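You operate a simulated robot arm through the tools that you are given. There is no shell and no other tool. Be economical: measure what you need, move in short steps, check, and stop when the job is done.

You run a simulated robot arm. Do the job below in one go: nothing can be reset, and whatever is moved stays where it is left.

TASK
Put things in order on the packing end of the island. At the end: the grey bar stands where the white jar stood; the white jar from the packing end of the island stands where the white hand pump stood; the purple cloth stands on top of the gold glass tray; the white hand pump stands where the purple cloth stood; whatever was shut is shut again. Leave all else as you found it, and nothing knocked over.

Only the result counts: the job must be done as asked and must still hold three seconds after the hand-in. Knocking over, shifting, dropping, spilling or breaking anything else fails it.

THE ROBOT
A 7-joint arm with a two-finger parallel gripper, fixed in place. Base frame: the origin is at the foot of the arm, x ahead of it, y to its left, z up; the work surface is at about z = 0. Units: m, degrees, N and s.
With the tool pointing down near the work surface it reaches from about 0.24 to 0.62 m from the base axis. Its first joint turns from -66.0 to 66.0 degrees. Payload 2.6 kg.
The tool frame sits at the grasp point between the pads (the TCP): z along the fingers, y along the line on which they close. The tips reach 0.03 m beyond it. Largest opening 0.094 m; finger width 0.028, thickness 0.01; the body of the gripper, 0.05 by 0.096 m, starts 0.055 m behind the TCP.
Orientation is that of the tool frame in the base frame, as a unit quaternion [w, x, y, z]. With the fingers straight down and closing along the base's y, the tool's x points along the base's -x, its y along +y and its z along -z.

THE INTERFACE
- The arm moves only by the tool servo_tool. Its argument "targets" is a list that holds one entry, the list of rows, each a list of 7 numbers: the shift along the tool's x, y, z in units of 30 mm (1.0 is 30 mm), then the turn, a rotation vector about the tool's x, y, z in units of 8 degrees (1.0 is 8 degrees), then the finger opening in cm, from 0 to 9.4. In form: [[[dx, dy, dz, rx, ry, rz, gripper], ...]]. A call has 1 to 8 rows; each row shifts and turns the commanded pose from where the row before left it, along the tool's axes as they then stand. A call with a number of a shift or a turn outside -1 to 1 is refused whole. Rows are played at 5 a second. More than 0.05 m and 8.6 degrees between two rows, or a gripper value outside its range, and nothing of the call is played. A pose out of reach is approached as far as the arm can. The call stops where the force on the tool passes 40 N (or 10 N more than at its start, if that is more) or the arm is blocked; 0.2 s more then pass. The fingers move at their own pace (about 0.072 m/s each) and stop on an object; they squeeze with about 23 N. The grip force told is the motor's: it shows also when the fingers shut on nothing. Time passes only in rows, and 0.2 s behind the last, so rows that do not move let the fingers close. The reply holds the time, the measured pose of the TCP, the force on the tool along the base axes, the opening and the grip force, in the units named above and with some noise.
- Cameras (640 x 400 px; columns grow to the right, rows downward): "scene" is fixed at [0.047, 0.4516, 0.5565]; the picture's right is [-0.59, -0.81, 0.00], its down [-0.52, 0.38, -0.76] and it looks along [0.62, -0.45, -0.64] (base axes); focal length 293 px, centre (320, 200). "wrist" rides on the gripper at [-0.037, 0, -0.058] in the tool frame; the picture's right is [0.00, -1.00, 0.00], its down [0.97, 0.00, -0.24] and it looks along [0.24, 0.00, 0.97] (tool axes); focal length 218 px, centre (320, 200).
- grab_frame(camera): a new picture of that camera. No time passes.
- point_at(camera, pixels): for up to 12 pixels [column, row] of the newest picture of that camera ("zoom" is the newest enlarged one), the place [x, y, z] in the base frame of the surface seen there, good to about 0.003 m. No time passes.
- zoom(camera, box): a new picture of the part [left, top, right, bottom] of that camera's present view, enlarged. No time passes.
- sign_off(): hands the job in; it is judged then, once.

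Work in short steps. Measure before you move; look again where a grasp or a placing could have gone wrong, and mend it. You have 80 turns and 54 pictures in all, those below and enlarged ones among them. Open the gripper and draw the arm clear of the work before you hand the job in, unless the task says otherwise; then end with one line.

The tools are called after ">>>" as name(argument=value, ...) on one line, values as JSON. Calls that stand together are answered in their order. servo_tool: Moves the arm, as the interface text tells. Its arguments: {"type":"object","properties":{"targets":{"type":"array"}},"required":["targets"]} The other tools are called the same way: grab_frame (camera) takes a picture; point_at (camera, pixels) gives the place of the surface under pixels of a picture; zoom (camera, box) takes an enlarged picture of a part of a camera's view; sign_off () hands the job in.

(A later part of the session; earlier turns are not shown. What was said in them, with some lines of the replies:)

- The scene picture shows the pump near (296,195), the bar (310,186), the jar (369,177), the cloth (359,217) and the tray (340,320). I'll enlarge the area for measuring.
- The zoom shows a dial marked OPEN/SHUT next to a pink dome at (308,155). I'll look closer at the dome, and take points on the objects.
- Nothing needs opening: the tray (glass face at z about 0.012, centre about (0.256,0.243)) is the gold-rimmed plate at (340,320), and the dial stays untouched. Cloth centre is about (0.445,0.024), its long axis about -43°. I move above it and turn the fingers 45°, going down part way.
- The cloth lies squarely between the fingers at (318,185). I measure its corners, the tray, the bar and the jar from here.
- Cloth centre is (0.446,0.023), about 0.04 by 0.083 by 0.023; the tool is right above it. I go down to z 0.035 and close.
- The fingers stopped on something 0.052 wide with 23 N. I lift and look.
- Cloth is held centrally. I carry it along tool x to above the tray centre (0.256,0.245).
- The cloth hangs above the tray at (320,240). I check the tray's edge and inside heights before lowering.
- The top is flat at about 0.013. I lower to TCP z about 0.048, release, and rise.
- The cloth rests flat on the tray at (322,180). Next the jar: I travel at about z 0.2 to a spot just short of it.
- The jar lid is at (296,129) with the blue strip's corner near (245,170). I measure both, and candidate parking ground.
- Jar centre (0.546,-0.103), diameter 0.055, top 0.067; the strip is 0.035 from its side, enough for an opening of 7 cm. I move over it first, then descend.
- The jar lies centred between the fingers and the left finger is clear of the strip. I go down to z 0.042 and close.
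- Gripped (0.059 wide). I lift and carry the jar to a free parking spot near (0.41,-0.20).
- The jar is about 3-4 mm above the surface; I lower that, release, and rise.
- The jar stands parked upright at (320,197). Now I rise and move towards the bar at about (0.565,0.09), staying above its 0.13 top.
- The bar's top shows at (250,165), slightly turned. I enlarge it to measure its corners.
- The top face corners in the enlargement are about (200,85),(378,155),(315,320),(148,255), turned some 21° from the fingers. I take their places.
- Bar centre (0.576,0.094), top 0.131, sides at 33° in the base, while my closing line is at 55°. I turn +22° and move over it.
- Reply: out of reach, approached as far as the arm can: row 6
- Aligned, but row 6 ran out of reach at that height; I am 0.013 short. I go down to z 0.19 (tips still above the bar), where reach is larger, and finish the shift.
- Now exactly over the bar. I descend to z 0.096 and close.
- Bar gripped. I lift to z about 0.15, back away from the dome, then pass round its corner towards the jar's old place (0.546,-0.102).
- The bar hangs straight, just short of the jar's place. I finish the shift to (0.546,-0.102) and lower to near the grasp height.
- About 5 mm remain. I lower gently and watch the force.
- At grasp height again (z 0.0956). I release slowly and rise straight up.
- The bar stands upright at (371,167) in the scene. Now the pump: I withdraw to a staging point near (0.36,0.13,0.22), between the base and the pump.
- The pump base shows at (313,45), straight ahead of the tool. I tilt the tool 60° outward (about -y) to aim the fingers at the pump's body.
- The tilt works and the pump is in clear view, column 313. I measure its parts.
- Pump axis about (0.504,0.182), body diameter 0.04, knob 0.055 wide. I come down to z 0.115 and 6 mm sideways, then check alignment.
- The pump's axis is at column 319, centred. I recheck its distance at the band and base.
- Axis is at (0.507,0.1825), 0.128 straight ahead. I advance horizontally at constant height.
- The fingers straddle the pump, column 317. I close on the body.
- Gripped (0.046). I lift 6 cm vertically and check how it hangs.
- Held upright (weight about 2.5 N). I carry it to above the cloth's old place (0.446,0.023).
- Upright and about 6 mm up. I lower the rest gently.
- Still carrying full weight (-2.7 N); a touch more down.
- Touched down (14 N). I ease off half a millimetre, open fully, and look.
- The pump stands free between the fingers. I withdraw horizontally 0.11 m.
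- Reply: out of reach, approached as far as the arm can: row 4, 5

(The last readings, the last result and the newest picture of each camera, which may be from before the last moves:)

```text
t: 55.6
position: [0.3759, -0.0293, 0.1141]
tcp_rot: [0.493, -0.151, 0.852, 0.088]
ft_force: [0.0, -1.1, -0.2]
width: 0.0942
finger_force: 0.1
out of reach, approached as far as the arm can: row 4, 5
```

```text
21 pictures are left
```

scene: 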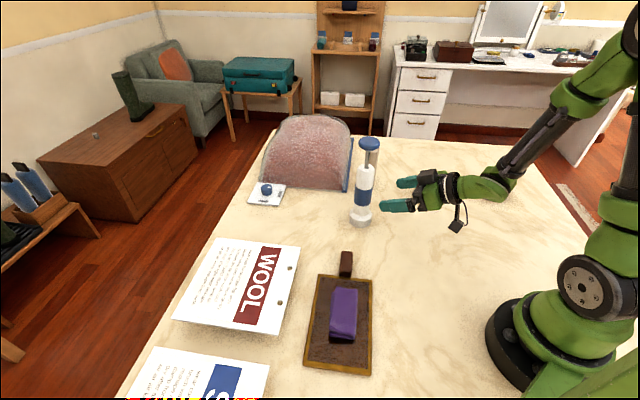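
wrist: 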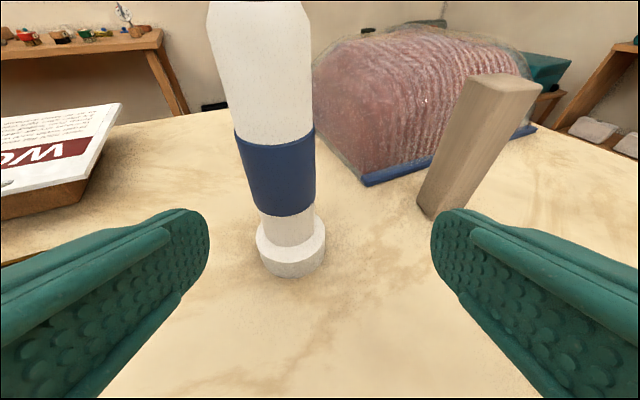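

The retreat met a reach limit and drifted sideways, but the pump (363,185) stands clear. I rise straight up, then untilt.

>>> servo_tool(targets=[[[-0.6, 0, -0.35, 0, 0, 0, 9.4], [-0.7, 0, -0.4, 0, 0, 0, 9.4], [-0.7, 0, -0.4, 0, 0, 0, 9.4], [-0.7, 0, -0.4, 0, 0, 0, 9.4], [-0.6, 0, -0.35, 0, 0, 0, 9.4], [0, 0, 0, 0, 0, 0, 9.4]]])

>>> point_at(camera="scene", pixels=[[368, 143], [361, 217], [362, 197], [428, 180], [428, 195], [371, 152]])

```text
t: 57.0
position: [0.3755, -0.0282, 0.2298]
tcp_rot: [0.492, -0.151, 0.853, 0.087]
ft_force: [-0.6, -0.3, 0.4]
width: 0.0939
finger_force: 0.2
```

```text
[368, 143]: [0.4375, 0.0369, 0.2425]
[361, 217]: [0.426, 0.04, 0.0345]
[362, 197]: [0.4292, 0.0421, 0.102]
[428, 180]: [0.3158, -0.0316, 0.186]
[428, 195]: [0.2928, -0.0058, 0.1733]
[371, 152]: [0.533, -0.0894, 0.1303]
```

The pump reads about (0.446,0.026) as wished. I untilt the tool, then go over the parked jar at (0.407,-0.202).

>>> servo_tool(targets=[[[0, 0, 0, 0, 0.94, 0, 8], [0, 0, 0, 0, 0.94, 0, 8], [0, 0, 0, 0, 0.94, 0, 8], [0, 0, 0, 0, 0.94, 0, 8], [0, 0, 0, 0, 0.94, 0, 8], [0, 0, 0, 0, 0.94, 0, 8], [0, 0, 0, 0, 0.94, 0, 8], [0, 0, 0, 0, 0.92, 0, 8]]])

>>> servo_tool(targets=[[[0.15, -0.8, 0, 0, 0, 0, 7.6], [0.15, -0.9, 0, 0, 0, 0, 7.6], [0.15, -0.9, 0, 0, 0, 0, 7.6], [0.15, -0.9, 0.3, 0, 0, 0, 7.6], [0.15, -0.9, 0.5, 0, 0, 0, 7.6], [0.15, -0.8, 0.8, 0, 0, 0, 7.6], [0.13, -0.6, 0.8, 0, 0, 0, 7.6], [0, 0, 0, 0, 0, 0, 7.6]]])

>>> grab_frame(camera="wrist")

```text
t: 58.8
position: [0.3758, -0.0301, 0.2243]
tcp_rot: [0.022, -0.172, 0.985, 0.012]
ft_force: [-0.4, -0.1, 0.1]
width: 0.08
finger_force: 0.1
out of reach, approached as far as the arm can: row 8
```

```text
t: 60.6
position: [0.4094, -0.2, 0.1485]
tcp_rot: [0.022, -0.173, 0.985, 0.012]
ft_force: [0.1, 0.1, 0.4]
width: 0.076
finger_force: 0.0
```

```text
20 pictures are left
```

wrist: 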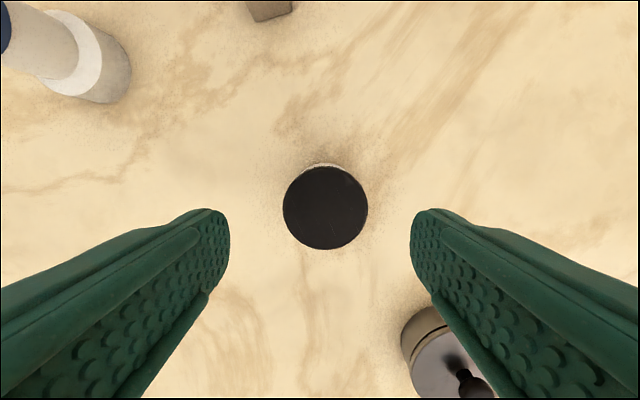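

The jar is centred at (325,207). A 3° tilt remains from the limit; I correct it, then go down to z 0.042 and close.

>>> servo_tool(targets=[[[0, -0.08, 0, 0.115, 0.34, 0, 7.6], [0, 0, 0, 0, 0, 0, 7.6]]])

```text
t: 61.2
position: [0.4096, -0.2023, 0.1477]
tcp_rot: [0.0, -0.173, 0.985, 0.001]
ft_force: [0.6, 1.0, 0.0]
width: 0.0759
finger_force: 0.2
```

Vertical again. Down 0.106 and close.

>>> servo_tool(targets=[[[0.06, 0, 0.9, 0, 0, 0, 7.6], [0, 0, 0.9, 0, 0, 0, 7.6], [0, 0, 0.9, 0, 0, 0, 7.6], [0, 0, 0.82, 0, 0, 0, 7.6], [0, 0, 0, 0, 0, 0, 7.6], [0, 0, 0, 0, 0, 0, 3], [0, 0, 0, 0, 0, 0, 3], [0, 0, 0, 0, 0, 0, 3]]])

```text
t: 63.0
position: [0.4063, -0.2037, 0.0418]
tcp_rot: [0.0, -0.173, 0.985, 0.001]
ft_force: [0.2, 0.6, -0.1]
width: 0.0589
finger_force: 22.9
```

Gripped. I lift to z about 0.11 and carry the jar round the base side of the pump.

>>> servo_tool(targets=[[[0, 0, -0.5, 0, 0, 0, 3], [0.05, 0.4, -0.9, 0, 0, 0, 3], [0.15, 0.9, -0.9, 0, 0, 0, 3], [0.16, 1, 0, 0, 0, 0, 3], [0.16, 1, 0, 0, 0, 0, 3], [0.16, 1, 0, 0, 0, 0, 3], [0.16, 1, 0, 0, 0, 0, 3], [0.16, 1, 0, 0, 0, 0, 3]]])

>>> servo_tool(targets=[[[0, 0.7, 0, 0, 0, 0, 3], [-0.3, 0.8, 0, 0, 0, 0, 3], [-0.5, 0.9, 0, 0, 0, 0, 3], [-0.5, 0.9, 0, 0, 0, 0, 3], [-0.5, 0.8, 0, 0, 0, 0, 3], [-0.5, 0.6, 0, 0, 0, 0, 3], [0, 0, 0, 0, 0, 0, 3]]])

>>> grab_frame(camera="scene")

```text
t: 64.8
position: [0.3157, -0.036, 0.1113]
tcp_rot: [0.0, -0.173, 0.985, 0.0]
ft_force: [0.1, -1.0, -1.0]
width: 0.0588
finger_force: 22.7
```

```text
t: 66.4
position: [0.3346, 0.117, 0.1094]
tcp_rot: [-0.001, -0.174, 0.985, 0.003]
ft_force: [0.5, -0.8, -1.8]
width: 0.0592
finger_force: 22.3
out of reach, approached as far as the arm can: row 6
```

```text
19 pictures are left
```

scene: 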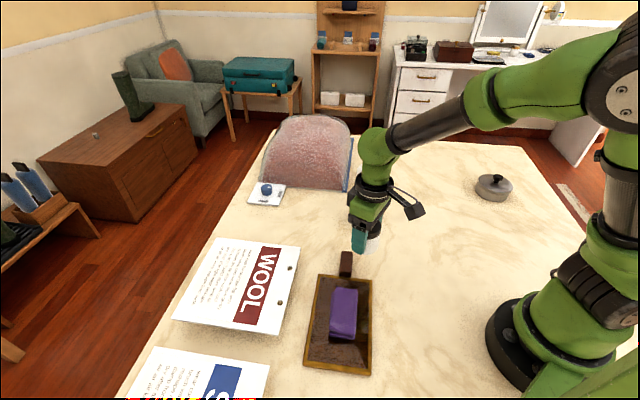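

The jar is carried, pump hidden behind the arm. A limit was touched at the last row; I now move outward towards (0.507,0.183) in a short stretch and check.

>>> servo_tool(targets=[[[-0.6, 0.03, 0, 0, 0, 0, 3], [-0.8, 0.03, 0, 0, 0, 0, 3], [-0.8, 0.03, 0, 0, 0, 0, 3], [0, 0, 0, 0, 0, 0, 3]]])

>>> grab_frame(camera="scene")

```text
t: 67.4
position: [0.3962, 0.1437, 0.1108]
tcp_rot: [0.0, -0.173, 0.985, 0.001]
ft_force: [-0.8, 0.9, -2.1]
width: 0.0587
finger_force: 22.8
```

```text
18 pictures are left
```

scene: 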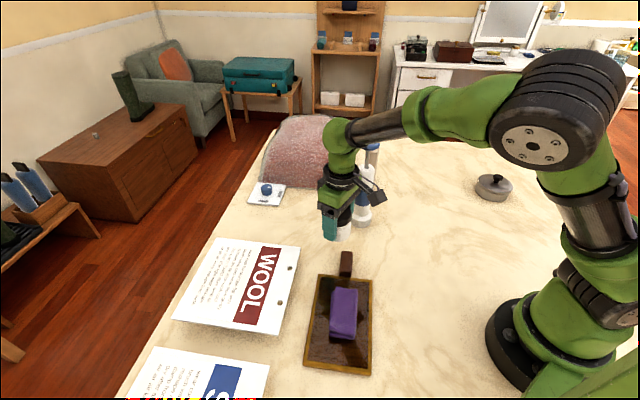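

Clear of the pump. Remaining (0.111,0.039): 3.92 units along -x.

>>> servo_tool(targets=[[[-0.7, 0, 0, 0, 0, 0, 3], [-0.9, 0, 0, 0, 0, 0, 3], [-0.9, 0, 0, 0, 0, 0, 3], [-0.9, 0, 0, 0, 0, 0, 3], [-0.52, 0, 0, 0, 0, 0, 3], [0, 0, 0, 0, 0, 0, 3]]])

>>> grab_frame(camera="scene")

```text
t: 68.8
position: [0.4598, 0.1669, 0.1095]
tcp_rot: [0.0, -0.173, 0.985, 0.0]
ft_force: [-0.3, -0.3, -0.8]
width: 0.0591
finger_force: 22.7
out of reach, approached as far as the arm can: row 3, 4, 5
```

```text
17 pictures are left
```

scene: 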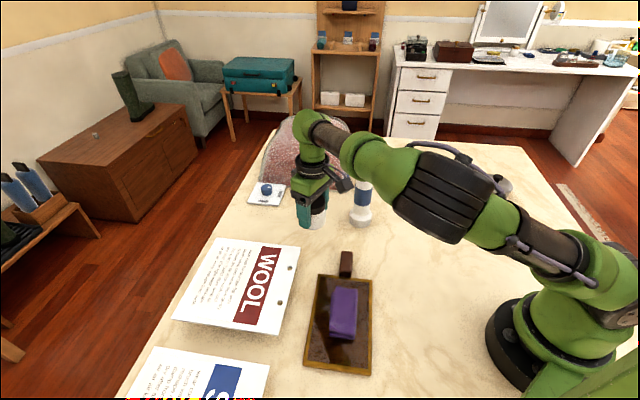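

The arm met a limit with its elbow swung low and to the side. I check where the arm's links are relative to the pump before going on.

>>> point_at(camera="scene", pixels=[[365, 165], [365, 178], [375, 195], [395, 210], [430, 230], [345, 185], [330, 150], [362, 190], [361, 217], [440, 180], [480, 230]])

>>> zoom(camera="scene", box=[270, 100, 430, 240])

```text
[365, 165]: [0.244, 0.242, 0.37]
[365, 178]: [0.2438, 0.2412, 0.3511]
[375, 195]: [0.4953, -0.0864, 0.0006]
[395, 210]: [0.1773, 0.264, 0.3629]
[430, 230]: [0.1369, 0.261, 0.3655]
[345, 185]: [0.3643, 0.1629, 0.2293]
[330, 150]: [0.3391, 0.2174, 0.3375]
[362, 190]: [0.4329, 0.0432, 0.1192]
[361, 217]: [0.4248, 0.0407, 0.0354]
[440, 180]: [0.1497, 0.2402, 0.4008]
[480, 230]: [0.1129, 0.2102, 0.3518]
```

```text
2.86 times, centred on (350, 170) of scene
```

zoom: 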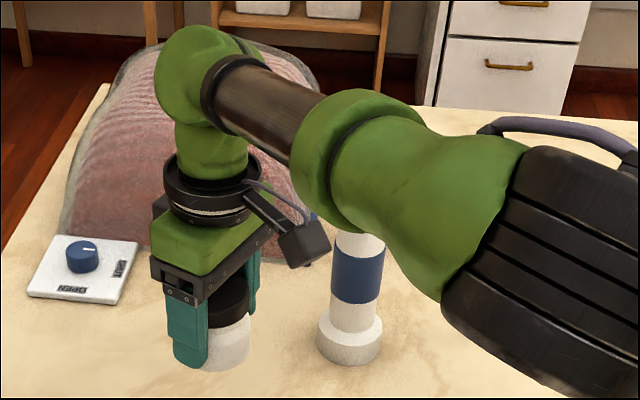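

The elbow has swung to the left side (0.15,0.25,0.38); the pump is untouched. I back off the way I came and turn the tool about its axis by +40° to free the arm.

>>> servo_tool(targets=[[[0.7, 0, -0.2, 0, 0, 0, 3], [0.8, 0, -0.2, 0, 0, 0, 3], [0.6, 0, -0.2, 0, 0, 0, 3], [0, 0, 0, 0, 0, 1, 3], [0, 0, 0, 0, 0, 1, 3], [0, 0, 0, 0, 0, 1, 3], [0, 0, 0, 0, 0, 1, 3], [0, 0, 0, 0, 0, 1, 3]]])

>>> grab_frame(camera="scene")

```text
t: 70.6
position: [0.4146, 0.0775, 0.0889]
tcp_rot: [0.039, 0.051, 0.998, 0.011]
ft_force: [-1.0, 0.2, -1.5]
width: 0.0589
finger_force: 23.4
out of reach, approached as far as the arm can: row 4, 5, 6, 7, 8
```

```text
15 pictures are left
```

scene: 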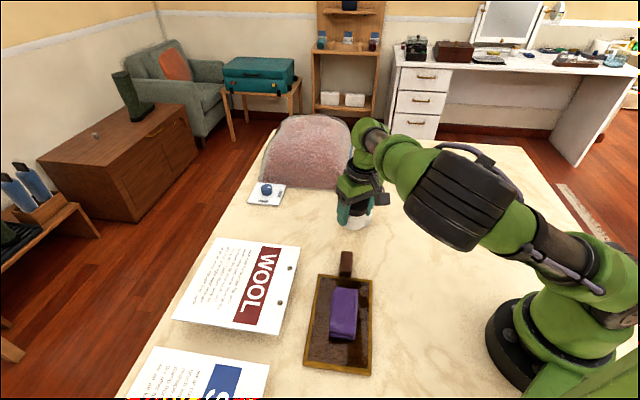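

The arm drifted towards the pump at (0.446,0.026). I look from the wrist before any further move.

>>> grab_frame(camera="wrist")

>>> zoom(camera="scene", box=[310, 110, 430, 240])

```text
14 pictures are left
```

wrist: 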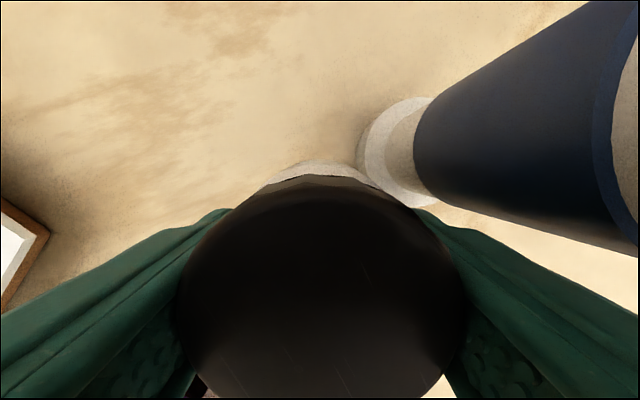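

```text
3.08 times, centred on (370, 175) of scene
```

zoom: 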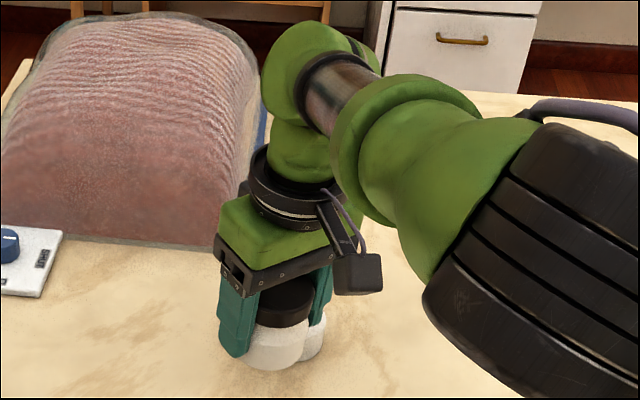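

The pump still stands, just beside the right finger. I measure its base to see if it moved.

>>> point_at(camera="wrist", pixels=[[378, 150], [395, 110], [400, 190], [500, 160], [560, 130], [430, 200], [360, 150]])

```text
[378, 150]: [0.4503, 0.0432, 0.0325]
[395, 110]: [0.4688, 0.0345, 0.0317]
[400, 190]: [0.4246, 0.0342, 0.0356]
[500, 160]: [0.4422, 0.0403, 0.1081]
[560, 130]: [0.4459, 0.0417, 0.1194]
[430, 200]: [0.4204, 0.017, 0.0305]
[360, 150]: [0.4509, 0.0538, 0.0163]
```

The pump has not moved (about (0.447,0.024)). I move away from it towards +y and back first, then up.

>>> servo_tool(targets=[[[0.1, 0.4, 0, 0, 0, 0, 3], [0.4, 0.6, 0, 0, 0, 0, 3], [0.4, 0.5, -0.3, 0, 0, 0, 3], [0, 0, 0, 0, 0, 0, 3]]])

```text
t: 71.6
position: [0.4103, 0.0752, 0.0792]
tcp_rot: [0.032, 0.059, 0.998, 0.005]
ft_force: [0.2, 0.9, -1.4]
width: 0.0588
finger_force: 23.2
out of reach, approached as far as the arm can: row 1, 2, 3
```

It is stuck against a joint limit in that direction. I try a small move up and back (away from the pump).

>>> servo_tool(targets=[[[0.3, 0, -0.6, 0, 0, 0, 3], [0.3, 0, -0.6, 0, 0, 0, 3], [0, 0, 0, 0, 0, 0, 3]]])

```text
t: 72.4
position: [0.3934, 0.0596, 0.1037]
tcp_rot: [0.032, 0.058, 0.998, 0.005]
ft_force: [-0.3, 1.0, -1.9]
width: 0.059
finger_force: 22.6
out of reach, approached as far as the arm can: row 1, 2
```

It yields backwards. I keep going back (base -x), which opens the gap to the pump.

>>> servo_tool(targets=[[[0.5, 0, 0, 0, 0, 0, 3], [0.5, 0, 0, 0, 0, 0, 3], [0.5, 0, 0, 0, 0, 0, 3], [0, 0, 0, 0, 0, 0, 3]]])

>>> grab_frame(camera="scene")

```text
t: 73.4
position: [0.3555, 0.0525, 0.0913]
tcp_rot: [0.03, 0.06, 0.998, 0.004]
ft_force: [0.1, 0.9, -1.8]
width: 0.0589
finger_force: 22.6
out of reach, approached as far as the arm can: row 1, 2, 3
```

```text
12 pictures are left
```

scene: 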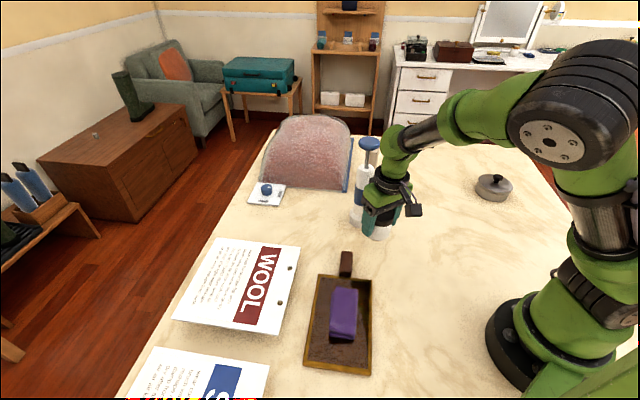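

Clear: pump stands, about 0.09 away. Now I move right (-y) and up, which should release the first joint from its limit.

>>> servo_tool(targets=[[[0.3, -0.8, -0.3, 0, 0, 0, 3], [0.2, -0.9, -0.4, 0, 0, 0, 3], [0, -0.9, -0.8, 0, 0, 0, 3], [0, -0.9, -0.8, 0, 0, 0, 3], [0, -0.5, -0.8, 0, 0, 0, 3], [0, 0, -0.8, 0, 0, 0, 3], [0, 0, 0, 0, 0, 0, 3]]])

>>> grab_frame(camera="scene")

```text
t: 75.0
position: [0.3298, -0.0721, 0.1981]
tcp_rot: [0.03, 0.06, 0.998, 0.004]
ft_force: [0.3, 0.3, -1.2]
width: 0.0586
finger_force: 23.3
out of reach, approached as far as the arm can: row 5, 6
```

```text
11 pictures are left
```

scene: 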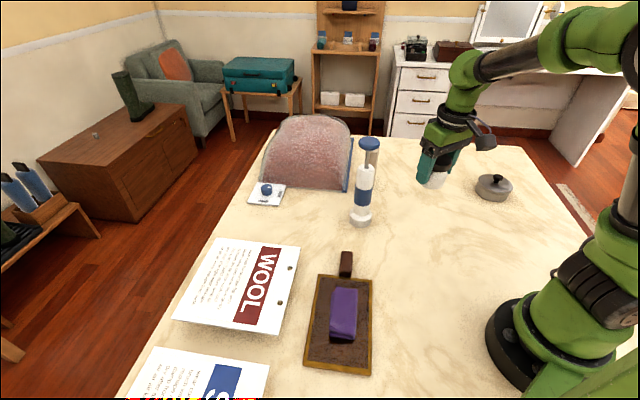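

Arm free again. I level the tool and turn it +40° here, in open space, reading whether limits appear.

>>> servo_tool(targets=[[[-0.3, -0.2, 0, 0.08, 0.43, 0, 3], [-0.3, -0.2, 0, 0, 0, 1, 3], [0, 0, 0, 0, 0, 1, 3], [0, 0, 0, 0, 0, 1, 3], [0, 0, 0, 0, 0, 1, 3], [0, 0, 0, 0, 0, 1, 3], [0, 0, 0, 0, 0, 0, 3]]])

```text
t: 76.6
position: [0.3488, -0.0867, 0.2011]
tcp_rot: [0.004, 0.182, 0.983, 0.004]
ft_force: [-0.2, 0.2, -1.8]
width: 0.0589
finger_force: 23.0
out of reach, approached as far as the arm can: row 3, 4, 5, 6
```

Turning stalled at about 21° with the arm folded close in. I extend outward on the free right side to (0.45,-0.17) and try again there.

>>> servo_tool(targets=[[[-0.8, -0.28, 0, 0, 0, 0, 3], [-0.8, -0.28, 0, 0, 0, 0, 3], [-0.8, -0.28, 0, 0, 0, 0, 3], [-0.8, -0.28, 0, 0, 0, 0, 3], [-0.8, -0.28, 0, 0, 0, 0, 3], [0, 0, 0, 0, 0, 0.7, 3], [0, 0, 0, 0, 0, 0.7, 3], [0, 0, 0, 0, 0, 0, 3]]])

>>> grab_frame(camera="scene")

```text
t: 78.4
position: [0.3695, -0.1064, 0.2]
tcp_rot: [0.006, 0.181, 0.984, 0.004]
ft_force: [0.7, -0.2, -1.2]
width: 0.0591
finger_force: 23.2
out of reach, approached as far as the arm can: row 1, 2, 3, 4, 5, 6, 7
```

```text
10 pictures are left
```

scene: 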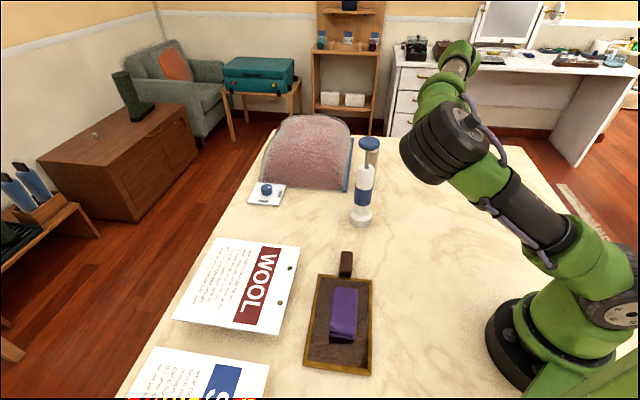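

Every +turn drives the elbow further left, so the wrist roll is likely at its end in that sense. I try turning the other way, -56°.

>>> servo_tool(targets=[[[0, 0, 0, 0, 0, -1, 3], [0, 0, 0, 0, 0, -1, 3], [0, 0, 0, 0, 0, -1, 3], [0, 0, 0, 0, 0, -1, 3], [0, 0, 0, 0, 0, -1, 3], [0, 0, 0, 0, 0, -1, 3], [0, 0, 0, 0, 0, -1, 3], [0, 0, 0, 0, 0, 0, 3]]])

>>> grab_frame(camera="scene")

```text
t: 80.2
position: [0.3706, -0.1075, 0.1988]
tcp_rot: [0.008, -0.304, 0.953, 0.001]
ft_force: [-0.5, 0.0, -1.2]
width: 0.0588
finger_force: 23.1
```

```text
9 pictures are left
```

scene: 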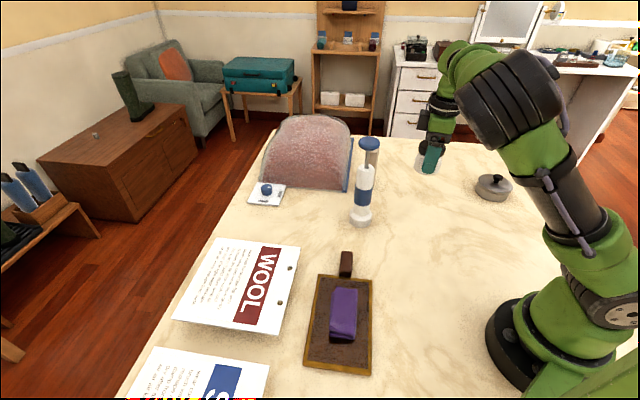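

That went freely and the elbow is rising. I continue -40° the same way.

>>> servo_tool(targets=[[[0, 0, 0, 0, 0, -1, 3], [0, 0, 0, 0, 0, -1, 3], [0, 0, 0, 0, 0, -1, 3], [0, 0, 0, 0, 0, -1, 3], [0, 0, 0, 0, 0, -1, 3], [0, 0, 0, 0, 0, -1, 3], [0, 0, 0, 0, 0, 0, 3]]])

>>> grab_frame(camera="scene")

```text
t: 81.8
position: [0.3702, -0.1072, 0.2008]
tcp_rot: [0.008, -0.665, 0.746, -0.003]
ft_force: [0.6, -0.1, -1.5]
width: 0.0588
finger_force: 22.4
```

```text
8 pictures are left
```

scene: 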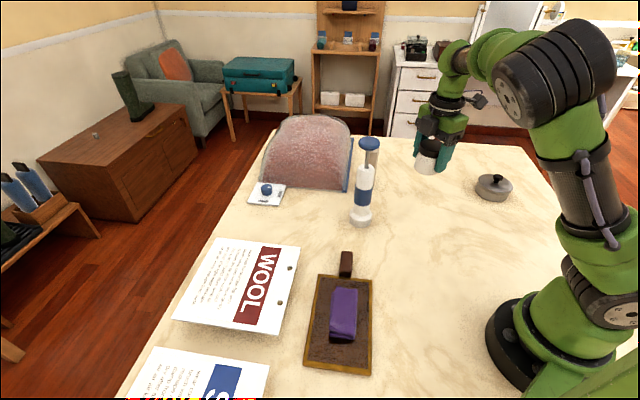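

The elbow is up and the arm looks normal again. Closing line is now nearly along -x. I carry the jar left along x about 0.32, on the base side of the pump.

>>> servo_tool(targets=[[[-0.8, 0.66, 0, 0, 0, 0, 3], [-0.95, 0.66, 0, 0, 0, 0, 3], [-0.95, 0.66, 0, 0, 0, 0, 3], [-0.8, 0.03, 0, 0, 0, 0, 3], [-0.8, 0.03, 0, 0, 0, 0, 3], [-0.8, 0.03, 0, 0, 0, 0, 3], [-0.8, 0.03, 0, 0, 0, 0, 3], [-0.8, 0.03, 0, 0, 0, 0, 3]]])

```text
t: 83.6
position: [0.3445, 0.068, 0.1995]
tcp_rot: [0.007, -0.664, 0.748, -0.003]
ft_force: [1.1, 0.0, -1.3]
width: 0.0591
finger_force: 23.5
out of reach, approached as far as the arm can: row 3
```

Past the pump's side with only one brief limit. I continue to (0.38,0.168), then outward.

>>> servo_tool(targets=[[[-0.86, -0.19, 0, 0, 0, 0, 3], [-0.86, -0.19, 0, 0, 0, 0, 3], [-0.86, -0.19, 0, 0, 0, 0, 3], [-0.86, -0.19, 0, 0, 0, 0, 3], [-0.2, -0.8, 0, 0, 0, 0, 3], [-0.2, -0.8, 0, 0, 0, 0, 3], [0, 0, 0, 0, 0, 0, 3]]])

>>> grab_frame(camera="scene")

```text
t: 85.2
position: [0.4578, 0.1607, 0.218]
tcp_rot: [0.008, -0.665, 0.747, -0.002]
ft_force: [0.4, 0.1, -0.9]
width: 0.059
finger_force: 22.6
out of reach, approached as far as the arm can: row 1, 2, 3, 4
```

```text
7 pictures are left
```

scene: 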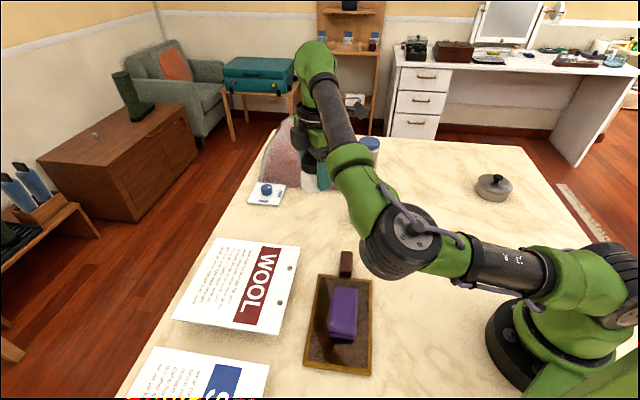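

The jar is at (0.458,0.161,0.218), but the elbow went left again. Turning negative raised it before, so I turn -32° here.

>>> servo_tool(targets=[[[0, 0, 0, 0, 0, -1, 3], [0, 0, 0, 0, 0, -1, 3], [0, 0, 0, 0, 0, -1, 3], [0, 0, 0, 0, 0, -1, 3], [0, 0, 0, 0, 0, 0, 3]]])

>>> point_at(camera="scene", pixels=[[390, 250], [400, 270], [365, 150], [440, 260], [355, 190]])

```text
t: 86.4
position: [0.4567, 0.1609, 0.2166]
tcp_rot: [-0.006, 0.845, -0.535, 0.005]
ft_force: [-0.1, -0.2, -1.7]
width: 0.0592
finger_force: 22.6
```

```text
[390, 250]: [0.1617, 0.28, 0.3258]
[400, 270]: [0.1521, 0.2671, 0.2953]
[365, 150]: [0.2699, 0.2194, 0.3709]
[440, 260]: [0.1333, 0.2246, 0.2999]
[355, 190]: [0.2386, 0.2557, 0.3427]
```

Free turn. Now 0.055 along -y to (0.507,0.183) while descending some.

>>> servo_tool(targets=[[[0, -0.6, 0.4, 0, 0, 0, 3], [0, -0.6, 0.5, 0, 0, 0, 3], [0, -0.6, 0.5, 0, 0, 0, 3], [0, 0, 0, 0, 0, 0, 3]]])

>>> grab_frame(camera="scene")

```text
t: 87.4
position: [0.5071, 0.1831, 0.1744]
tcp_rot: [-0.007, 0.845, -0.535, 0.004]
ft_force: [0.0, 0.2, -2.3]
width: 0.0591
finger_force: 22.4
```

```text
6 pictures are left
```

scene: 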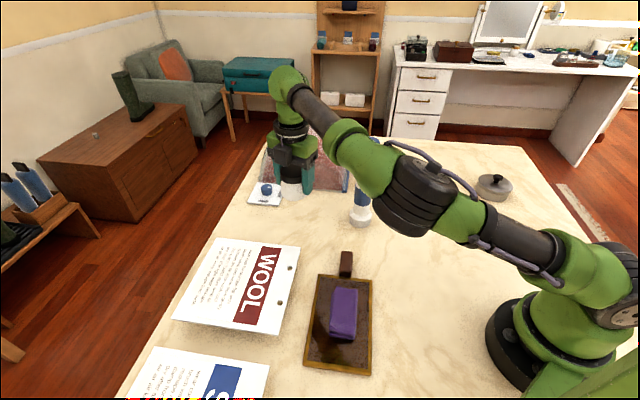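

Exactly over the pump's old place (0.507,0.183). I descend most of the way.

>>> servo_tool(targets=[[[0, 0, 0.8, 0, 0, 0, 3], [0, 0, 0.9, 0, 0, 0, 3], [0, 0, 0.9, 0, 0, 0, 3], [0, 0, 0.8, 0, 0, 0, 3], [0, 0, 0.6, 0, 0, 0, 3], [0, 0, 0.2, 0, 0, 0, 3], [0, 0, 0, 0, 0, 0, 3]]])

```text
t: 89.0
position: [0.5076, 0.1828, 0.0501]
tcp_rot: [-0.006, 0.845, -0.535, 0.004]
ft_force: [-0.6, -1.3, -0.6]
width: 0.0591
finger_force: 23.1
```

About 8 mm remain to the jar's resting height (TCP 0.042). I lower gently.

>>> servo_tool(targets=[[[0, 0, 0.1, 0, 0, 0, 3], [0, 0, 0.08, 0, 0, 0, 3], [0, 0, 0.05, 0, 0, 0, 3], [0, 0, 0, 0, 0, 0, 3]]])

```text
t: 90.0
position: [0.509, 0.1833, 0.0443]
tcp_rot: [-0.006, 0.845, -0.535, 0.004]
ft_force: [0.3, 0.3, 0.5]
width: 0.0589
finger_force: 22.8
```

>>> servo_tool(targets=[[[0, 0, 0.04, 0, 0, 0, 3], [0, 0, 0.03, 0, 0, 0, 3], [0, 0, 0, 0, 0, 0, 3]]])

```text
t: 90.8
position: [0.5088, 0.1833, 0.0435]
tcp_rot: [-0.007, 0.845, -0.535, 0.005]
ft_force: [-8.7, -1.2, 18.3]
width: 0.0594
finger_force: 22.9
```

Touchdown (18 N). I ease off slightly, open, and rise straight up.

>>> servo_tool(targets=[[[0, 0, -0.05, 0, 0, 0, 3], [0, 0, 0, 0, 0, 0, 6.4], [0, 0, 0, 0, 0, 0, 7.6], [0, 0, 0, 0, 0, 0, 7.6], [0, 0, -0.6, 0, 0, 0, 7.6], [0, 0, -0.9, 0, 0, 0, 7.6], [0, 0, -0.9, 0, 0, 0, 7.6], [0, 0, -0.9, 0, 0, 0, 7.6]]])

>>> grab_frame(camera="wrist")

```text
t: 92.6
position: [0.5061, 0.1831, 0.1436]
tcp_rot: [-0.007, 0.845, -0.535, 0.005]
ft_force: [0.0, -0.1, 0.0]
width: 0.0761
finger_force: 0.0
```

```text
5 pictures are left
```

wrist: 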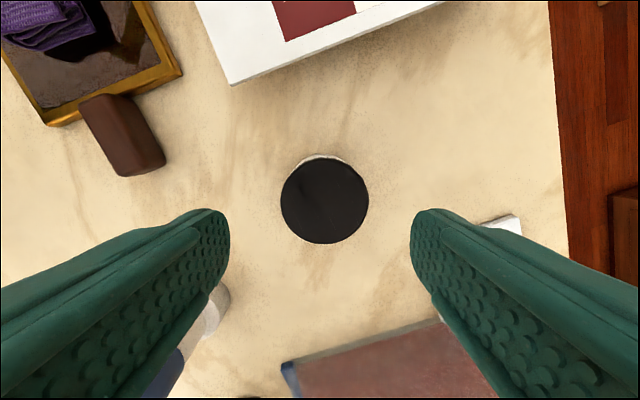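

The jar stands at (325,200). I rise a bit more, straight up, and check the whole scene.

>>> servo_tool(targets=[[[0, 0, -0.8, 0, 0, 0, 7.6], [0, 0, -0.8, 0, 0, 0, 7.6], [0, 0, -0.6, 0, 0, 0, 7.6], [0, 0, 0, 0, 0, 0, 7.6]]])

>>> zoom(camera="scene", box=[200, 80, 520, 390])

```text
t: 93.6
position: [0.5075, 0.1809, 0.2096]
tcp_rot: [-0.006, 0.845, -0.535, 0.004]
ft_force: [-0.2, -0.3, -0.6]
width: 0.0762
finger_force: 0.1
```

```text
1.29 times, centred on (360, 235) of scene
```

zoom: 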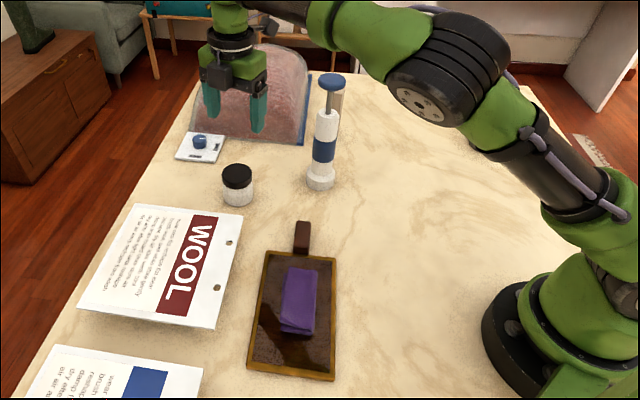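

The jar (238,183), pump (322,150), and cloth on the tray look right; the bar is partly hidden behind the pump at (340,95). I check it once closer.

>>> zoom(camera="scene", box=[240, 120, 400, 250])

>>> point_at(camera="scene", pixels=[[378, 152], [361, 217], [368, 143], [265, 217], [265, 236]])

```text
3.08 times, centred on (320, 185) of scene
```

zoom: 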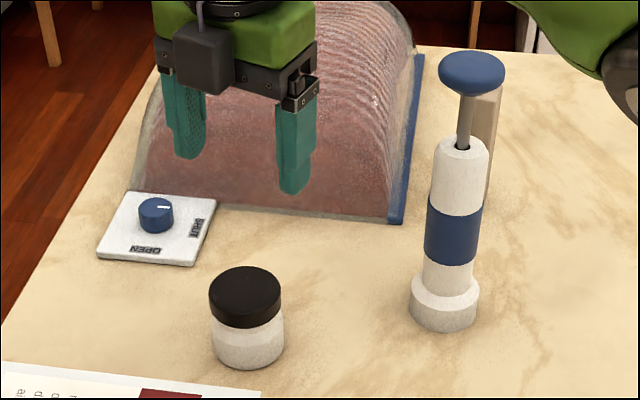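

```text
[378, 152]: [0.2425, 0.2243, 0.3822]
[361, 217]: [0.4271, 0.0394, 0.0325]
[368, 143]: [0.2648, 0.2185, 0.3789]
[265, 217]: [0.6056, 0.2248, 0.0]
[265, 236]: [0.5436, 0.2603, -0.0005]
```

All the objects stand as asked, the gripper is open and clear, and the dial is untouched. I hand the job in.

>>> sign_off()

```text
The job is handed in.
```

I've handed the job in. The bar is where the jar was, the jar where the pump was, the pump where the cloth was, and the cloth on the tray; nothing was opened or knocked over.
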